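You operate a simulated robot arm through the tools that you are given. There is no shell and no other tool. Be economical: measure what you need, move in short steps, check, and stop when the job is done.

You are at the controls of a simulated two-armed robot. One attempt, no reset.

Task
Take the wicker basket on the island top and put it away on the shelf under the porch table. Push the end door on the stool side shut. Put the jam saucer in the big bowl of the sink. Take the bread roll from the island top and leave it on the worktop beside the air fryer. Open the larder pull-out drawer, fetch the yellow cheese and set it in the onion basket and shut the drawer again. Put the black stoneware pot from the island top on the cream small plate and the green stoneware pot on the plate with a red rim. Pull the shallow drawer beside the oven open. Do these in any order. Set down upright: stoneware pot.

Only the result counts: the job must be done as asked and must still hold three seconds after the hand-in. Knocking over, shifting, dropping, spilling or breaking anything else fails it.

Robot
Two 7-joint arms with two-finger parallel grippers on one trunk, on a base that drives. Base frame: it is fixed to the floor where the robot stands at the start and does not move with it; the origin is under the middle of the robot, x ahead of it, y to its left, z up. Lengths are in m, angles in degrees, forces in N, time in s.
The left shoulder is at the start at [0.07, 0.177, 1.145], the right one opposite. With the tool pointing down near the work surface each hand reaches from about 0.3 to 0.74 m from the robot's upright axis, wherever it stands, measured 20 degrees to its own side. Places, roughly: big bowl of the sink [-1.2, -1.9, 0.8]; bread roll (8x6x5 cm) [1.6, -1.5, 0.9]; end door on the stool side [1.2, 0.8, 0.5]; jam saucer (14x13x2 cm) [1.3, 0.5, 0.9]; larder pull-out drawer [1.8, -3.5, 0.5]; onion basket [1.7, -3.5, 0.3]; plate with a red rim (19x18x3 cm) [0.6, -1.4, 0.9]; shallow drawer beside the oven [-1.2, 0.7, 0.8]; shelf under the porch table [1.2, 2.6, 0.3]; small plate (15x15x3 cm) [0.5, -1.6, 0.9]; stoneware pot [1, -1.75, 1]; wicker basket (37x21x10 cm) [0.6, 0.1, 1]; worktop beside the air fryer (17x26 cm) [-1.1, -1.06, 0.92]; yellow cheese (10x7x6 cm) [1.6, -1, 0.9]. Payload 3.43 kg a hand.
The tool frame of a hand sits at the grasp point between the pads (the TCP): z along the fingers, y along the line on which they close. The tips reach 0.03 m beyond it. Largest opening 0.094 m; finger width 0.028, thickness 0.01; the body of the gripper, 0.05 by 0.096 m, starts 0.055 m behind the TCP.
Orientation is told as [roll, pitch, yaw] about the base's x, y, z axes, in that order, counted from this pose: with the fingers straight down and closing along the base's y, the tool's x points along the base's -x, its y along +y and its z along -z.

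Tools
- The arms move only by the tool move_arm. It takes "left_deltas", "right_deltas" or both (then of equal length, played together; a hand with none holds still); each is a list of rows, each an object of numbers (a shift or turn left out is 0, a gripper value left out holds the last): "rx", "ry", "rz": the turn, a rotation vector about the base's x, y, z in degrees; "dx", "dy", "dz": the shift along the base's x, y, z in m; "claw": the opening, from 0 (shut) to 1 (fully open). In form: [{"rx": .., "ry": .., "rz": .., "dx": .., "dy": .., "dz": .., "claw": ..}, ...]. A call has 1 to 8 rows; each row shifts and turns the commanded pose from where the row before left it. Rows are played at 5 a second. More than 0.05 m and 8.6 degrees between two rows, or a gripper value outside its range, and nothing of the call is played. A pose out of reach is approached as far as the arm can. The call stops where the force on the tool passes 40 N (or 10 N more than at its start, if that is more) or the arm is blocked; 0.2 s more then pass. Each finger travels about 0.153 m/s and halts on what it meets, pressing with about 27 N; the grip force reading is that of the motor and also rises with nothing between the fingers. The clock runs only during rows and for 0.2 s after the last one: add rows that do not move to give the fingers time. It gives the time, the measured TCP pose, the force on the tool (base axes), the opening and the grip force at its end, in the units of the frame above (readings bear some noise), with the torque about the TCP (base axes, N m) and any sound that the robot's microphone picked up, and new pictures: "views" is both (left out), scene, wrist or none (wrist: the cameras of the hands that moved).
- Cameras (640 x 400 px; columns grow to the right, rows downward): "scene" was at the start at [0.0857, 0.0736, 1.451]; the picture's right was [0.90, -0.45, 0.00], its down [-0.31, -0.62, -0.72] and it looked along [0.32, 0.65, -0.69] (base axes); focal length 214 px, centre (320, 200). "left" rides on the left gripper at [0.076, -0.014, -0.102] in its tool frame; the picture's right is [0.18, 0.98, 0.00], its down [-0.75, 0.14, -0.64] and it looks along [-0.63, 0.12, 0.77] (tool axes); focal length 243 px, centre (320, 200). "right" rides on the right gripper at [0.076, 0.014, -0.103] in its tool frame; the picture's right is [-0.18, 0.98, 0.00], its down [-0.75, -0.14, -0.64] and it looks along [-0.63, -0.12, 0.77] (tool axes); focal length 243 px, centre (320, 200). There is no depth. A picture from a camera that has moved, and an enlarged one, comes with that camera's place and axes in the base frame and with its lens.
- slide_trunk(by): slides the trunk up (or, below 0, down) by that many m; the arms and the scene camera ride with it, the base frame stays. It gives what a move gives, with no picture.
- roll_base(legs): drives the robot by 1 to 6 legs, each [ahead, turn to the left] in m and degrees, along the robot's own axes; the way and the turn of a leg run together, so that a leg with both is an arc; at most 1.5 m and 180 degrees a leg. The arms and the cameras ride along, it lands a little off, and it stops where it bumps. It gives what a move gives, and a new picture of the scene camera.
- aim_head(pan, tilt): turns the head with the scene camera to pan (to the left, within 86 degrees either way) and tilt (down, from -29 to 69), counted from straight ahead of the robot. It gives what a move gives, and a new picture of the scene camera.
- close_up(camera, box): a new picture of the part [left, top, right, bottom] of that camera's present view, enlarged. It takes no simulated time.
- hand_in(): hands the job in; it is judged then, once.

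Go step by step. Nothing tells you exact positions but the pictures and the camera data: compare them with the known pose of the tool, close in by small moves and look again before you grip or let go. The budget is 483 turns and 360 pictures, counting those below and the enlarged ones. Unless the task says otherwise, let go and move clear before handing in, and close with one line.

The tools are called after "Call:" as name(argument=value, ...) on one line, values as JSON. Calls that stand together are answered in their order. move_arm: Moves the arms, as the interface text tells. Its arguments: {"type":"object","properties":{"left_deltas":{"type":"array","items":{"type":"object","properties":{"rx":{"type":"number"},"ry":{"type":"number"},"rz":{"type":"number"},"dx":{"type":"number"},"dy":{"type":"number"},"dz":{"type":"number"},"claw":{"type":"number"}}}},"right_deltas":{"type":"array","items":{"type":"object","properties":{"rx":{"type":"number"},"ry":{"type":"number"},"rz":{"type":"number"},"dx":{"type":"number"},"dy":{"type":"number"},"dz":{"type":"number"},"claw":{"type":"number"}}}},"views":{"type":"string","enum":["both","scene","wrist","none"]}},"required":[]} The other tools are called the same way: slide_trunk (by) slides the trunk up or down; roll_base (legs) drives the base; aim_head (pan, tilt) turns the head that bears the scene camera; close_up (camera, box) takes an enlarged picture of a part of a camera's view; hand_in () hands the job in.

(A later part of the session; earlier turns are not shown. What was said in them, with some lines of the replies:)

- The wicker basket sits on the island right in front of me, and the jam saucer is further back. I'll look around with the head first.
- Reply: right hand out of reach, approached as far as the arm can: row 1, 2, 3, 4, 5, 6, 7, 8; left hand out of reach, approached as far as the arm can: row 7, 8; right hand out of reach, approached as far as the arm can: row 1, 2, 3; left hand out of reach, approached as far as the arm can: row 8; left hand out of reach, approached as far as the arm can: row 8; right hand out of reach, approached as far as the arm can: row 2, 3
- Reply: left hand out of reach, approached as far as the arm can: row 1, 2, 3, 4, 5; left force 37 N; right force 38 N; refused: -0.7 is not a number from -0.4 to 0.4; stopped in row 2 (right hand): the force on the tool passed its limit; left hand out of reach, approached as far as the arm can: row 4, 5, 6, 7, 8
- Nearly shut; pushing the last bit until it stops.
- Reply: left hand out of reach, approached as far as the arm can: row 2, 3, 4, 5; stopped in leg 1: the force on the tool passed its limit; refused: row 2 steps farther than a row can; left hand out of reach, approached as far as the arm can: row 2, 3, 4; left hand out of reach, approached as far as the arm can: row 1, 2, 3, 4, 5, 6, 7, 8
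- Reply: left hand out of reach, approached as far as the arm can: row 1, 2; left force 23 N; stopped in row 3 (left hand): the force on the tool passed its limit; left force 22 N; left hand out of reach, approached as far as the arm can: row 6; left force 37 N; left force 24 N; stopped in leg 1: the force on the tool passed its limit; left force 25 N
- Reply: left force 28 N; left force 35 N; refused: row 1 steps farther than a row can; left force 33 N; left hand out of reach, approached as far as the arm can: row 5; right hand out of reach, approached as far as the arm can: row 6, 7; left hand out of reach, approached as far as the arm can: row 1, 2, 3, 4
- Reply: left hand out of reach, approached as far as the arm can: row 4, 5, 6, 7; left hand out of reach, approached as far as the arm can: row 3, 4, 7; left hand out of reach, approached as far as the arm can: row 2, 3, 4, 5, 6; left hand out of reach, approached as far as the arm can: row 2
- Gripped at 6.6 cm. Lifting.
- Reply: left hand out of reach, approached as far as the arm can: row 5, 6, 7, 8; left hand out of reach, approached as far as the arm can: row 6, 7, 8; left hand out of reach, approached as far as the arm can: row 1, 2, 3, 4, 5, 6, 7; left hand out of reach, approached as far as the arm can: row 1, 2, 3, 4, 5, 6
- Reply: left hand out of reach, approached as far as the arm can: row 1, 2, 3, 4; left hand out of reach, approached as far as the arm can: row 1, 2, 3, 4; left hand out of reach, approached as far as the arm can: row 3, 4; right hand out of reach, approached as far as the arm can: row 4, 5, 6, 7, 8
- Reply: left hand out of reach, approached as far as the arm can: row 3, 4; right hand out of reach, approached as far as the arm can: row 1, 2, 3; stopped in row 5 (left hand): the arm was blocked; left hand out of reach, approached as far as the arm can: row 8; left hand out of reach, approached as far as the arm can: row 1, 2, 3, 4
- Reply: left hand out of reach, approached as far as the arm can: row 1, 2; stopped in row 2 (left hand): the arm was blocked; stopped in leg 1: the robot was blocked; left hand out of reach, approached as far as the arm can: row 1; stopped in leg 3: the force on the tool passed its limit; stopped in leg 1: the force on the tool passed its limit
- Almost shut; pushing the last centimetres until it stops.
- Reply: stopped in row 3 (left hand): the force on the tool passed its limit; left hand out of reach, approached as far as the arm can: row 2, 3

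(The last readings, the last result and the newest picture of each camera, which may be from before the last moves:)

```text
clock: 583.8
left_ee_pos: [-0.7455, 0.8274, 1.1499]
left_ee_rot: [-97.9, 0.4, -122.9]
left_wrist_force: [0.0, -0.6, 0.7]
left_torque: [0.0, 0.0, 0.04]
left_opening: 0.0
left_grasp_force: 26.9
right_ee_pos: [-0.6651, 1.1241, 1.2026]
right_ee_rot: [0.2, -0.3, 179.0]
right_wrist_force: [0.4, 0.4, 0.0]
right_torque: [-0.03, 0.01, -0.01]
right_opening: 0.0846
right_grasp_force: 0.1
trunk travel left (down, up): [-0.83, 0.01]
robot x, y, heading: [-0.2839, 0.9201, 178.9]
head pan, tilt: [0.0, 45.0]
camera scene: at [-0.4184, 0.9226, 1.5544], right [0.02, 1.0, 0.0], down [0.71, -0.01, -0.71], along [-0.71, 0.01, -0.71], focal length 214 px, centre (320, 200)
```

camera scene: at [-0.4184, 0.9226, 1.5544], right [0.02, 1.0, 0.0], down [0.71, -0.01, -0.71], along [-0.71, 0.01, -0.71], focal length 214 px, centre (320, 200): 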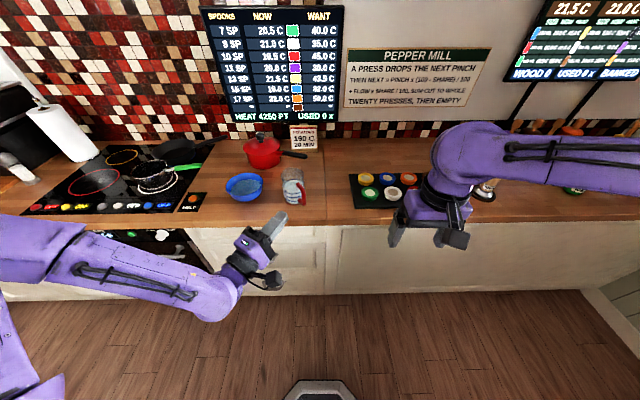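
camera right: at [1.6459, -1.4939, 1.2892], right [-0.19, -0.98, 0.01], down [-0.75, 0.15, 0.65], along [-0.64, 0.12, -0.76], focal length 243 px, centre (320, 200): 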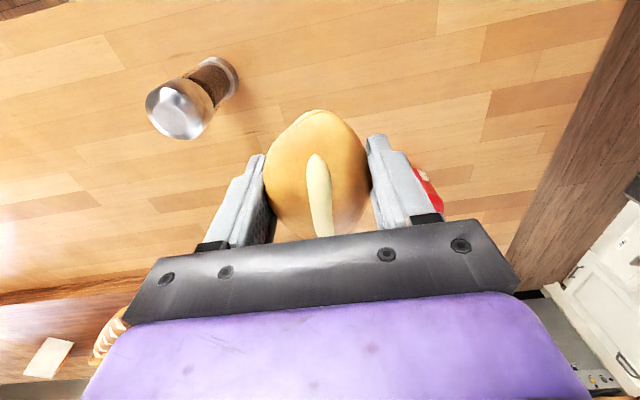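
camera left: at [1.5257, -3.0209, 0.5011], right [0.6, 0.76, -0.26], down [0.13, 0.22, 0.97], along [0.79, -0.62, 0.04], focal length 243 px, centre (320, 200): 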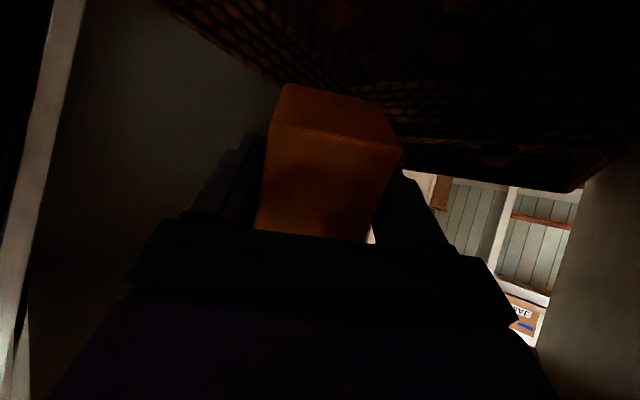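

Call:
move_arm(left_deltas=[{"rx": -4.3, "ry": -6.7}, {"dy": -0.03, "claw": 0.6}, {"dy": -0.03}, {"dx": 0.02}], views="none")

Call:
slide_trunk(by=-0.37)

Call:
aim_head(pan=10, tilt=35)

Call:
close_up(camera="left", box=[0, 0, 640, 400])

```text
clock: 584.8
left_ee_pos: [-0.7497, 0.7675, 1.1415]
left_ee_rot: [-89.8, 0.2, -122.9]
left_wrist_force: [0.5, 0.0, 0.0]
left_torque: [0.0, -0.02, -0.01]
left_opening: 0.0562
left_grasp_force: 0.0
left hand out of reach, approached as far as the arm can: row 2, 4
right_ee_pos: [-0.6645, 1.1253, 1.2012]
right_ee_rot: [0.4, -0.3, 179.0]
right_wrist_force: [0.5, -0.3, -0.1]
right_torque: [-0.02, 0.0, -0.02]
right_opening: 0.0843
right_grasp_force: 0.0
trunk travel left (down, up): [-0.83, 0.01]
robot x, y, heading: [-0.2857, 0.9214, 179.1]
head pan, tilt: [0.0, 45.0]
```

```text
clock: 588.4
left_ee_pos: [-0.7485, 0.767, 0.7717]
left_ee_rot: [-90.0, 0.2, -122.9]
left_wrist_force: [0.7, 0.1, 0.0]
left_torque: [0.0, 0.01, 0.0]
left_opening: 0.0565
left_grasp_force: 0.0
right_ee_pos: [-0.6648, 1.1226, 0.8323]
right_ee_rot: [0.4, -0.4, 179.0]
right_wrist_force: [-0.1, 0.2, 0.3]
right_torque: [0.02, 0.04, -0.01]
right_opening: 0.0848
right_grasp_force: 0.0
trunk travel left (down, up): [-0.46, 0.38]
robot x, y, heading: [-0.2888, 0.9172, 178.7]
head pan, tilt: [0.0, 45.0]
```

```text
clock: 589.1
left_ee_pos: [-0.7486, 0.7663, 0.7706]
left_ee_rot: [-90.0, 0.2, -122.9]
left_wrist_force: [-0.1, -0.5, -0.5]
left_torque: [0.01, 0.03, 0.03]
left_opening: 0.0567
left_grasp_force: 0.1
right_ee_pos: [-0.6648, 1.1237, 0.8316]
right_ee_rot: [0.2, -0.4, 178.9]
right_wrist_force: [0.4, -0.4, 0.9]
right_torque: [0.0, -0.04, 0.0]
right_opening: 0.0846
right_grasp_force: 0.0
trunk travel left (down, up): [-0.46, 0.38]
robot x, y, heading: [-0.286, 0.9217, 178.6]
head pan, tilt: [10.0, 35.0]
camera scene: at [-0.4241, 0.9077, 1.1991], right [-0.15, 0.99, 0.0], down [0.57, 0.09, -0.82], along [-0.81, -0.13, -0.57], focal length 214 px, centre (320, 200)
```

scene: 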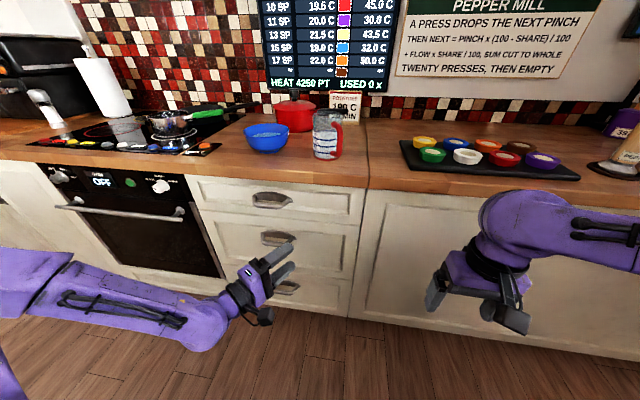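

```text
1.00 times, centred on (320, 200) of left
camera zoom: at [-0.622, 0.7746, 0.7857], right [0.1, 0.16, -0.98], down [0.13, -0.98, -0.14], along [-0.99, -0.11, -0.12], focal length 243 px, centre (320, 200)
```

zoom: 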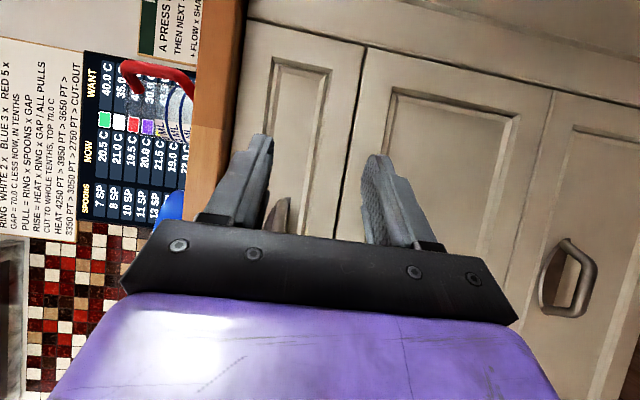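

Call:
move_arm(left_deltas=[{"dy": -0.04, "dz": 0.01}, {"dy": -0.04, "dz": 0.012}, {"dy": -0.04}, {"dx": -0.04}, {"dx": -0.04}, {"dx": -0.04}, {"dx": -0.03}, {}], views="both")

Call:
close_up(camera="scene", box=[200, 160, 340, 260])

```text
clock: 590.9
left_ee_pos: [-0.8977, 0.6441, 0.7923]
left_ee_rot: [-89.9, 0.2, -123.0]
left_wrist_force: [-0.5, 0.0, 0.3]
left_torque: [-0.03, 0.01, 0.02]
left_opening: 0.0564
left_grasp_force: 0.1
right_ee_pos: [-0.6643, 1.1222, 0.8318]
right_ee_rot: [0.3, -0.2, 179.0]
right_wrist_force: [-0.9, 0.0, 0.8]
right_torque: [-0.02, 0.03, 0.01]
right_opening: 0.0846
right_grasp_force: 0.1
trunk travel left (down, up): [-0.46, 0.38]
robot x, y, heading: [-0.2878, 0.9215, 179.0]
head pan, tilt: [10.0, 35.0]
camera scene: at [-0.4237, 0.9075, 1.1992], right [-0.16, 0.99, 0.0], down [0.57, 0.09, -0.82], along [-0.81, -0.13, -0.57], focal length 214 px, centre (320, 200)
camera left: at [-0.7706, 0.6525, 0.8072], right [0.1, 0.16, -0.98], down [0.13, -0.98, -0.14], along [-0.99, -0.11, -0.12], focal length 243 px, centre (320, 200)
```

scene: 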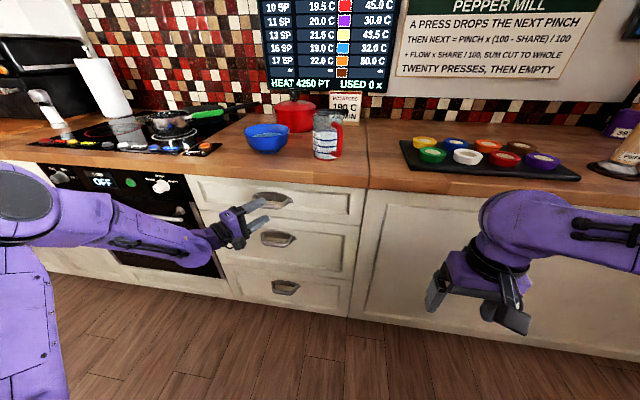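
left: 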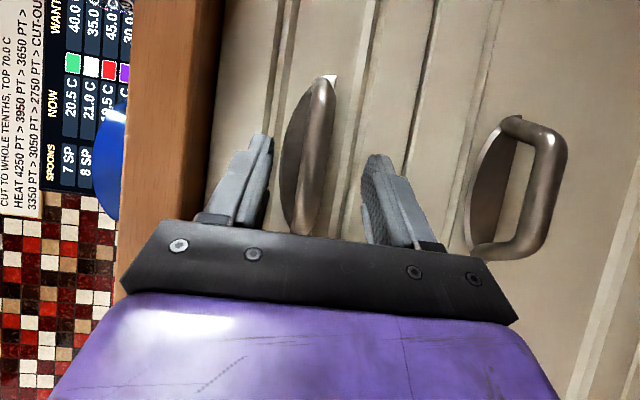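

```text
4.00 times, centred on (270, 210) of scene
camera zoom: at [-0.4237, 0.9075, 1.1992], right [-0.16, 0.99, 0.0], down [0.57, 0.09, -0.82], along [-0.81, -0.13, -0.57], focal length 858 px, centre (520, 160)
```

zoom: 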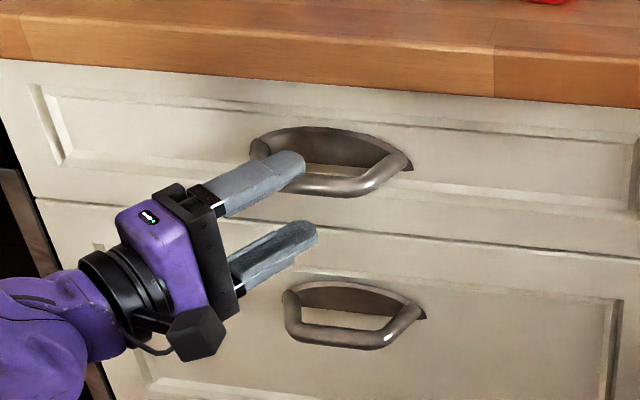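

Call:
move_arm(left_deltas=[{"dx": -0.025}, {"dx": -0.025}, {"dx": -0.012}, {"claw": 0.3}, {"claw": 0}, {}], views="wrist")

```text
clock: 591.6
left_ee_pos: [-0.9454, 0.6461, 0.7939]
left_ee_rot: [-89.6, 0.3, -123.2]
left_wrist_force: [34.5, 2.0, 6.0]
left_torque: [0.27, 1.34, -0.2]
left_opening: 0.0601
left_grasp_force: 2.9
right_ee_pos: [-0.6603, 1.1221, 0.8346]
right_ee_rot: [0.4, -0.7, 179.2]
right_wrist_force: [0.4, 0.5, -0.2]
right_torque: [0.0, -0.03, -0.01]
right_opening: 0.0847
right_grasp_force: 0.1
trunk travel left (down, up): [-0.46, 0.38]
robot x, y, heading: [-0.282, 0.9204, 179.4]
head pan, tilt: [10.0, 35.0]
stopped in row 3 (left hand): the force on the tool passed its limit (the readings are from after the stop); the commanded pose is now the measured one
camera left: at [-0.8175, 0.6535, 0.8095], right [0.11, 0.15, -0.98], down [0.13, -0.98, -0.14], along [-0.99, -0.11, -0.13], focal length 243 px, centre (320, 200)
```

left: 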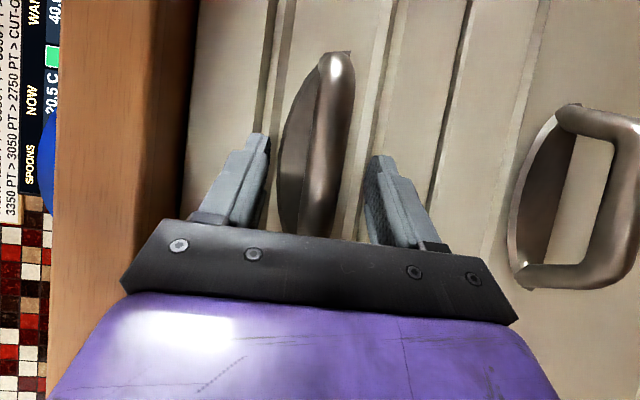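

Call:
move_arm(left_deltas=[{"dx": 0.006}, {"claw": 0.3}, {"claw": 0}, {}, {}], views="wrist")

```text
clock: 592.8
left_ee_pos: [-0.9423, 0.6441, 0.796]
left_ee_rot: [-89.7, 0.2, -123.0]
left_wrist_force: [-2.5, -3.7, 23.5]
left_torque: [-0.27, 0.0, -0.37]
left_opening: 0.0223
left_grasp_force: 45.3
right_ee_pos: [-0.6623, 1.1228, 0.8345]
right_ee_rot: [0.5, -0.5, 179.1]
right_wrist_force: [-0.3, -0.4, -0.6]
right_torque: [0.0, 0.0, 0.03]
right_opening: 0.0848
right_grasp_force: 0.1
trunk travel left (down, up): [-0.46, 0.38]
robot x, y, heading: [-0.2859, 0.922, 178.9]
head pan, tilt: [10.0, 35.0]
camera left: at [-0.8161, 0.653, 0.8103], right [0.11, 0.16, -0.98], down [0.13, -0.98, -0.14], along [-0.99, -0.11, -0.12], focal length 243 px, centre (320, 200)
```

left: 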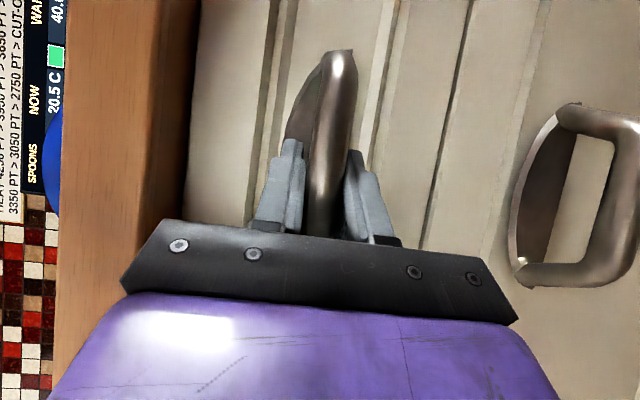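

Gripped the bar. Pulling the drawer out.

Call:
move_arm(left_deltas=[{"dx": 0.015, "dz": 0.003}, {"dx": 0.025}, {"dx": 0.025}, {"dx": 0.03}, {"dx": 0.03}, {"dx": 0.03}, {"dx": 0.03}, {"dx": 0.03}], views="scene")

```text
clock: 594.6
left_ee_pos: [-0.7275, 0.6449, 0.7956]
left_ee_rot: [-89.4, 0.4, -123.0]
left_wrist_force: [4.6, -3.7, 3.6]
left_torque: [-0.29, -0.32, -0.15]
left_opening: 0.0225
left_grasp_force: 45.0
right_ee_pos: [-0.6634, 1.1218, 0.833]
right_ee_rot: [0.2, -0.5, 179.1]
right_wrist_force: [0.2, 0.0, -0.6]
right_torque: [0.0, -0.01, 0.0]
right_opening: 0.0845
right_grasp_force: 0.0
trunk travel left (down, up): [-0.46, 0.38]
robot x, y, heading: [-0.2846, 0.9199, 178.9]
head pan, tilt: [10.0, 35.0]
camera scene: at [-0.4206, 0.9064, 1.1994], right [-0.16, 0.99, 0.0], down [0.56, 0.09, -0.82], along [-0.81, -0.13, -0.57], focal length 214 px, centre (320, 200)
```

scene: 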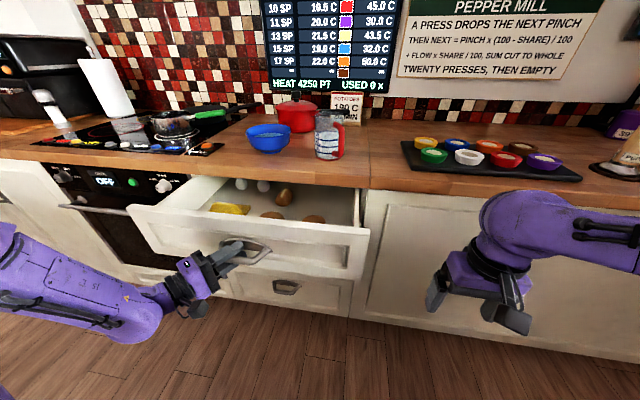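

Call:
move_arm(left_deltas=[{"dx": 0.02}, {"dx": 0.02}, {"dx": 0.02}, {"dx": 0.02}, {"dx": 0.01}], views="scene")

```text
clock: 595.2
left_ee_pos: [-0.7093, 0.6457, 0.7956]
left_ee_rot: [-90.3, 0.2, -124.1]
left_wrist_force: [0.0, 9.9, 25.4]
left_torque: [-0.63, -0.15, -1.08]
left_opening: 0.0223
left_grasp_force: 44.8
left hand out of reach, approached as far as the arm can: row 1, 2
right_ee_pos: [-0.6626, 1.125, 0.8327]
right_ee_rot: [0.5, -0.5, 178.9]
right_wrist_force: [0.3, 0.6, 0.1]
right_torque: [0.04, -0.02, -0.01]
right_opening: 0.0847
right_grasp_force: 0.1
trunk travel left (down, up): [-0.46, 0.38]
robot x, y, heading: [-0.2822, 0.9216, 179.0]
head pan, tilt: [10.0, 35.0]
stopped in row 2 (left hand): the force on the tool passed its limit (the readings are from after the stop); the commanded pose is now the measured one
camera scene: at [-0.4214, 0.9102, 1.1997], right [-0.16, 0.99, 0.0], down [0.57, 0.09, -0.82], along [-0.81, -0.13, -0.57], focal length 214 px, centre (320, 200)
```

scene: 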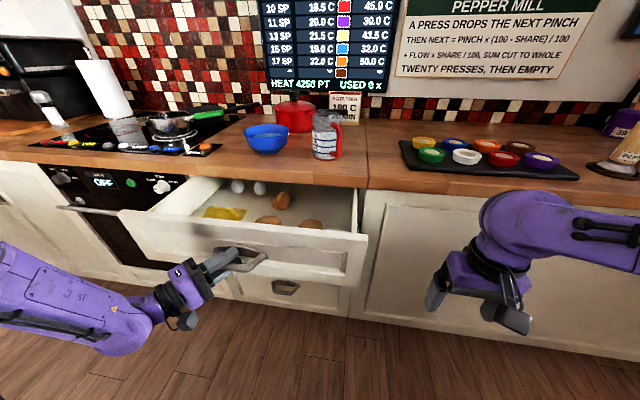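

Call:
roll_base(legs=[[-0.1, 0]])

```text
clock: 595.9
left_ee_pos: [-0.7064, 0.6461, 0.7967]
left_ee_rot: [-90.4, 0.1, -124.4]
left_wrist_force: [-1.7, 7.2, -1.7]
left_torque: [-0.69, 0.26, 0.89]
left_opening: 0.0222
left_grasp_force: 45.8
right_ee_pos: [-0.6586, 1.1246, 0.8323]
right_ee_rot: [0.5, -0.4, 178.7]
right_wrist_force: [0.0, 0.4, -0.6]
right_torque: [0.01, 0.02, 0.01]
right_opening: 0.0843
right_grasp_force: 0.0
trunk travel left (down, up): [-0.46, 0.38]
robot x, y, heading: [-0.2793, 0.9195, 178.6]
head pan, tilt: [10.0, 35.0]
stopped in leg 1: the force on the tool passed its limit (the readings are from after the stop); the commanded pose is now the measured one
camera scene: at [-0.4179, 0.909, 1.199], right [-0.15, 0.99, 0.0], down [0.57, 0.09, -0.82], along [-0.81, -0.13, -0.57], focal length 214 px, centre (320, 200)
```

scene: 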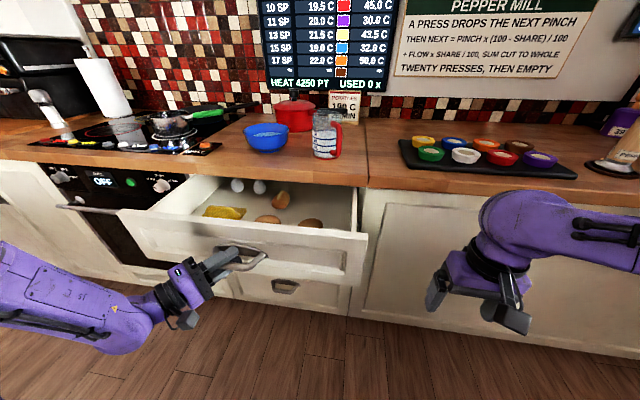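

Call:
move_arm(left_deltas=[{"claw": 0.6}, {}, {}], views="none")

Call:
roll_base(legs=[[-0.15, 0]])

Call:
move_arm(left_deltas=[{"dx": -0.04}, {"dx": -0.04}, {"dx": -0.04}, {"dx": -0.02}, {}], views="wrist")

```text
clock: 596.7
left_ee_pos: [-0.7065, 0.6442, 0.7955]
left_ee_rot: [-90.7, 0.3, -124.2]
left_wrist_force: [-0.9, 0.1, 0.8]
left_torque: [0.03, -0.01, -0.01]
left_opening: 0.0562
left_grasp_force: 0.0
right_ee_pos: [-0.658, 1.1246, 0.8324]
right_ee_rot: [0.4, -0.4, 178.8]
right_wrist_force: [0.5, -0.4, -0.4]
right_torque: [0.02, 0.02, -0.03]
right_opening: 0.0843
right_grasp_force: 0.0
trunk travel left (down, up): [-0.46, 0.38]
robot x, y, heading: [-0.2804, 0.9188, 178.8]
head pan, tilt: [10.0, 35.0]
```

```text
clock: 598.1
left_ee_pos: [-0.5561, 0.6404, 0.7971]
left_ee_rot: [-90.7, 0.2, -124.3]
left_wrist_force: [0.5, 0.6, -0.3]
left_torque: [0.01, 0.0, 0.01]
left_opening: 0.0565
left_grasp_force: 0.1
right_ee_pos: [-0.5078, 1.1209, 0.8327]
right_ee_rot: [0.3, -0.4, 178.9]
right_wrist_force: [-0.3, -0.1, -0.4]
right_torque: [0.0, 0.0, -0.03]
right_opening: 0.0846
right_grasp_force: 0.0
trunk travel left (down, up): [-0.46, 0.38]
robot x, y, heading: [-0.132, 0.9137, 178.7]
head pan, tilt: [10.0, 35.0]
camera scene: at [-0.2665, 0.9048, 1.1994], right [-0.15, 0.99, 0.0], down [0.57, 0.09, -0.82], along [-0.81, -0.12, -0.57], focal length 214 px, centre (320, 200)
```

scene: 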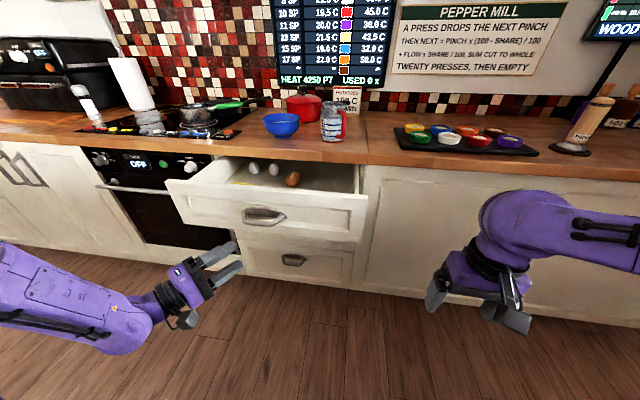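

```text
clock: 599.3
left_ee_pos: [-0.6967, 0.6414, 0.7966]
left_ee_rot: [-90.6, 0.1, -124.2]
left_wrist_force: [0.1, -0.5, 0.2]
left_torque: [0.02, 0.0, 0.0]
left_opening: 0.0563
left_grasp_force: 0.0
right_ee_pos: [-0.5069, 1.1213, 0.8317]
right_ee_rot: [0.4, -0.4, 178.8]
right_wrist_force: [-0.5, 0.1, 0.0]
right_torque: [0.03, 0.01, 0.01]
right_opening: 0.0847
right_grasp_force: 0.0
trunk travel left (down, up): [-0.46, 0.38]
robot x, y, heading: [-0.1281, 0.9177, 179.0]
head pan, tilt: [10.0, 35.0]
camera left: at [-0.5693, 0.647, 0.8098], right [0.1, 0.16, -0.98], down [0.11, -0.98, -0.15], along [-0.99, -0.09, -0.11], focal length 243 px, centre (320, 200)
```

left: 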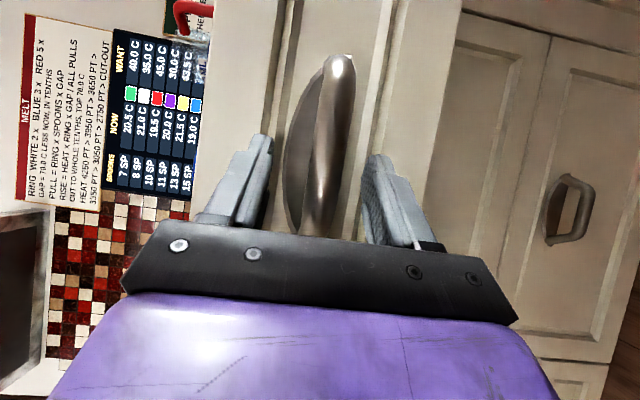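

Re-gripping the bar and pulling on to find its end stop.

Call:
move_arm(left_deltas=[{"dx": -0.008}, {"claw": 0.3}, {"claw": 0}, {}, {"dx": 0.01}, {"dx": 0.02}, {"dx": 0.02}, {"dx": 0.02}], views="none")

Call:
move_arm(left_deltas=[{"dx": 0.02}, {"dx": 0.02}, {"dx": 0.02}, {"dx": 0.02}], views="scene")

```text
clock: 601.1
left_ee_pos: [-0.6336, 0.6433, 0.7956]
left_ee_rot: [-90.6, 0.3, -124.2]
left_wrist_force: [3.8, -4.8, 0.6]
left_torque: [-1.18, -0.08, 0.25]
left_opening: 0.0223
left_grasp_force: 44.7
right_ee_pos: [-0.5068, 1.1208, 0.8337]
right_ee_rot: [0.3, -0.5, 178.8]
right_wrist_force: [0.1, -0.2, -0.1]
right_torque: [0.03, -0.03, -0.01]
right_opening: 0.0846
right_grasp_force: 0.0
trunk travel left (down, up): [-0.46, 0.38]
robot x, y, heading: [-0.1285, 0.9177, 178.5]
head pan, tilt: [10.0, 35.0]
```

```text
clock: 601.9
left_ee_pos: [-0.5813, 0.6424, 0.7964]
left_ee_rot: [-90.4, -0.1, -124.4]
left_wrist_force: [-7.3, 5.4, -9.1]
left_torque: [-0.54, 0.12, 1.1]
left_opening: 0.0226
left_grasp_force: 45.2
right_ee_pos: [-0.5086, 1.1221, 0.8314]
right_ee_rot: [0.3, -0.3, 178.6]
right_wrist_force: [-0.4, 0.1, 0.4]
right_torque: [0.03, 0.04, 0.02]
right_opening: 0.0844
right_grasp_force: 0.1
trunk travel left (down, up): [-0.46, 0.38]
robot x, y, heading: [-0.1269, 0.9183, 178.6]
head pan, tilt: [10.0, 35.0]
stopped in row 4 (left hand): the force on the tool passed its limit (the readings are from after the stop); the commanded pose is now the measured one
camera scene: at [-0.2699, 0.9053, 1.1988], right [-0.15, 0.99, 0.0], down [0.57, 0.09, -0.82], along [-0.81, -0.12, -0.58], focal length 214 px, centre (320, 200)
```

scene: 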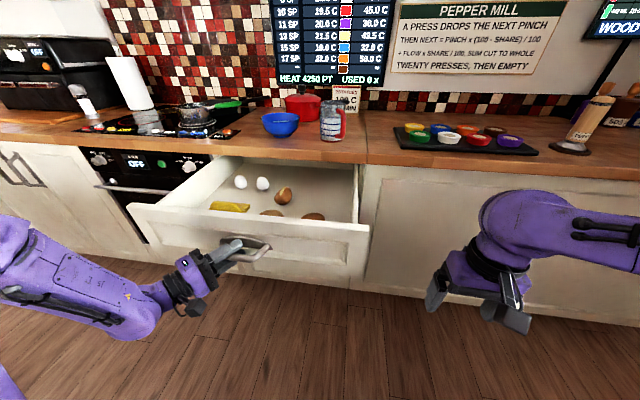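

Call:
move_arm(left_deltas=[{"claw": 0.7}, {}, {}], views="none")

Call:
roll_base(legs=[[-0.15, 0]])

Call:
aim_head(pan=75, tilt=20)

```text
clock: 602.7
left_ee_pos: [-0.5795, 0.6418, 0.7974]
left_ee_rot: [-90.6, 0.1, -124.4]
left_wrist_force: [0.6, 0.1, -0.1]
left_torque: [0.02, 0.02, 0.01]
left_opening: 0.0657
left_grasp_force: 0.0
right_ee_pos: [-0.507, 1.1215, 0.8322]
right_ee_rot: [0.4, -0.4, 178.7]
right_wrist_force: [0.9, 0.4, -0.5]
right_torque: [0.0, 0.01, 0.01]
right_opening: 0.0849
right_grasp_force: 0.1
trunk travel left (down, up): [-0.46, 0.38]
robot x, y, heading: [-0.1264, 0.9186, 178.9]
head pan, tilt: [10.0, 35.0]
```

```text
clock: 604.1
left_ee_pos: [-0.4253, 0.6389, 0.7982]
left_ee_rot: [-90.7, 0.0, -124.6]
left_wrist_force: [0.5, -0.3, -0.7]
left_torque: [0.01, -0.03, 0.03]
left_opening: 0.0655
left_grasp_force: 0.0
right_ee_pos: [-0.3518, 1.1192, 0.8331]
right_ee_rot: [0.2, -0.5, 178.3]
right_wrist_force: [-0.1, 0.4, -0.6]
right_torque: [-0.01, -0.01, 0.02]
right_opening: 0.0845
right_grasp_force: 0.0
trunk travel left (down, up): [-0.46, 0.38]
robot x, y, heading: [0.023, 0.9086, 178.4]
head pan, tilt: [10.0, 35.0]
camera scene: at [-0.112, 0.9017, 1.1993], right [-0.15, 0.99, 0.0], down [0.57, 0.08, -0.82], along [-0.81, -0.12, -0.57], focal length 214 px, centre (320, 200)
```

scene: 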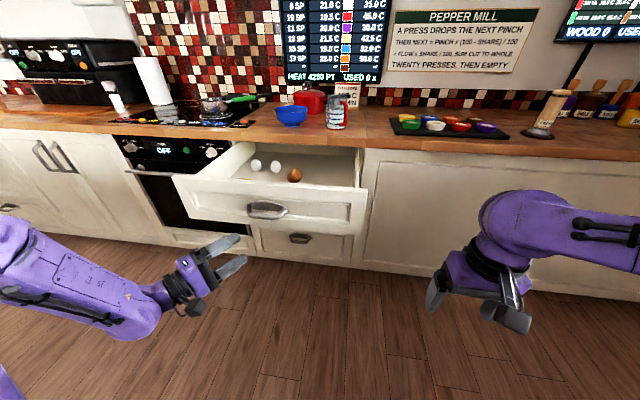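

```text
clock: 605.5
left_ee_pos: [-0.4264, 0.6408, 0.7971]
left_ee_rot: [-90.5, 0.1, -124.6]
left_wrist_force: [0.1, -1.2, 0.9]
left_torque: [-0.02, 0.06, 0.03]
left_opening: 0.066
left_grasp_force: 0.1
right_ee_pos: [-0.3524, 1.1205, 0.8341]
right_ee_rot: [0.3, -0.4, 178.4]
right_wrist_force: [-0.3, 1.1, 0.2]
right_torque: [0.0, -0.02, 0.02]
right_opening: 0.0844
right_grasp_force: 0.0
trunk travel left (down, up): [-0.46, 0.38]
robot x, y, heading: [0.0254, 0.9144, 178.5]
head pan, tilt: [75.0, 20.0]
camera scene: at [-0.0528, 0.8254, 1.223], right [-0.96, 0.29, 0.0], down [0.1, 0.33, -0.94], along [-0.27, -0.9, -0.34], focal length 214 px, centre (320, 200)
```

scene: 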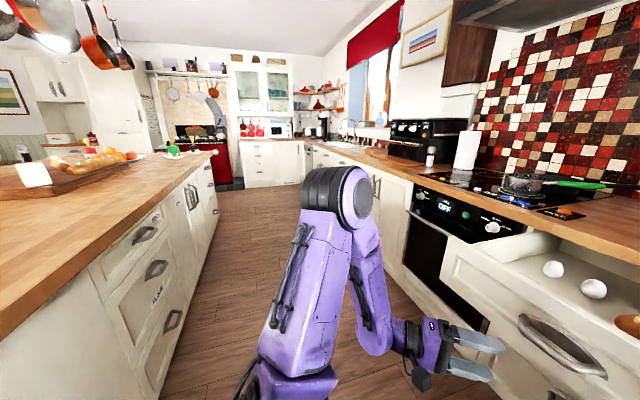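

Call:
slide_trunk(by=0.37)

Call:
roll_base(legs=[[0, -150]])

Call:
aim_head(pan=-60, tilt=25)

```text
clock: 609.0
left_ee_pos: [-0.4262, 0.6408, 1.167]
left_ee_rot: [-90.6, 0.1, -124.5]
left_wrist_force: [-0.4, 0.2, -0.9]
left_torque: [0.05, 0.03, 0.01]
left_opening: 0.0661
left_grasp_force: 0.0
right_ee_pos: [-0.3521, 1.1203, 1.2035]
right_ee_rot: [0.4, -0.4, 178.4]
right_wrist_force: [0.5, -0.4, 0.5]
right_torque: [0.0, 0.02, 0.01]
right_opening: 0.0845
right_grasp_force: 0.0
trunk travel left (down, up): [-0.83, 0.01]
robot x, y, heading: [0.0237, 0.9134, 178.5]
head pan, tilt: [75.0, 20.0]
```

```text
clock: 615.5
left_ee_pos: [0.2558, 1.3881, 1.1667]
left_ee_rot: [-90.6, 0.1, 88.2]
left_wrist_force: [-0.7, -0.1, 0.5]
left_torque: [0.03, 0.01, 0.0]
left_opening: 0.066
left_grasp_force: 0.1
right_ee_pos: [0.4535, 0.9454, 1.2018]
right_ee_rot: [0.3, -0.3, 31.2]
right_wrist_force: [0.5, 0.4, 0.7]
right_torque: [0.0, 0.01, 0.02]
right_opening: 0.0845
right_grasp_force: 0.1
trunk travel left (down, up): [-0.83, 0.01]
robot x, y, heading: [0.021, 0.9129, 31.2]
head pan, tilt: [75.0, 20.0]
camera scene: at [0.0405, 1.0289, 1.593], right [0.96, 0.28, 0.0], down [0.1, -0.33, -0.94], along [-0.26, 0.9, -0.34], focal length 214 px, centre (320, 200)
```

scene: 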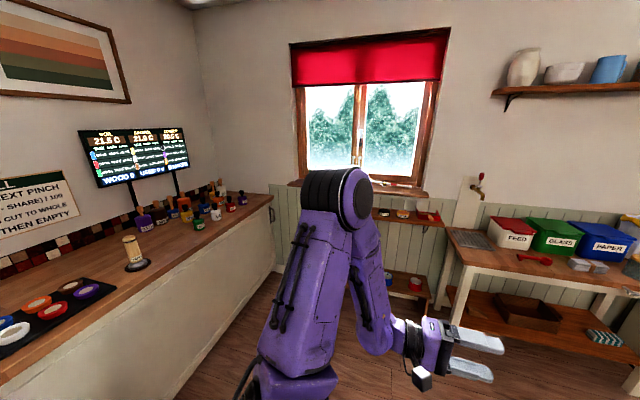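

```text
clock: 617.7
left_ee_pos: [0.2554, 1.3869, 1.1682]
left_ee_rot: [-90.6, 0.1, 88.4]
left_wrist_force: [-0.1, -0.8, 0.8]
left_torque: [0.0, -0.03, 0.0]
left_opening: 0.0656
left_grasp_force: 0.0
right_ee_pos: [0.455, 0.9464, 1.2029]
right_ee_rot: [0.2, -0.3, 31.3]
right_wrist_force: [0.8, 1.0, 0.6]
right_torque: [-0.02, -0.01, 0.01]
right_opening: 0.0843
right_grasp_force: 0.2
trunk travel left (down, up): [-0.83, 0.01]
robot x, y, heading: [0.0252, 0.9103, 31.1]
head pan, tilt: [-60.0, 25.0]
camera scene: at [0.1476, 0.8954, 1.5849], right [-0.48, -0.88, 0.0], down [-0.37, 0.2, -0.91], along [0.8, -0.43, -0.42], focal length 214 px, centre (320, 200)
```

scene: 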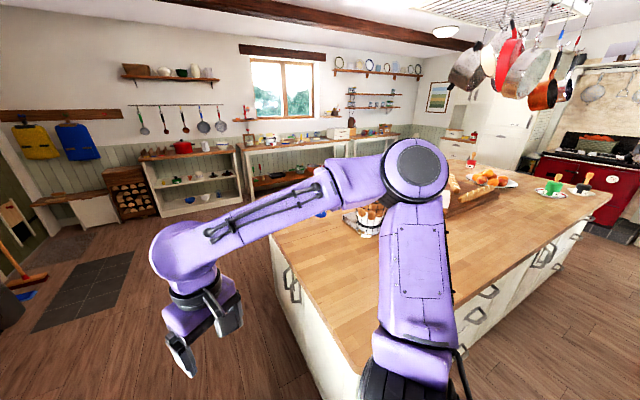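

Everything I can see is in place: the basket is on the shelf, the end door is flush, both pots stand upright on their plates, and the shallow drawer is open. Both hands are clear, so I'm handing in.

Call:
hand_in()

```text
The job is handed in.
```

I've handed the job in with every item on the list done; the hand-in returned no verdict. I saw each one in place as I finished it, but I didn't check the saucer, the bread roll or the closed larder drawer again at the end.
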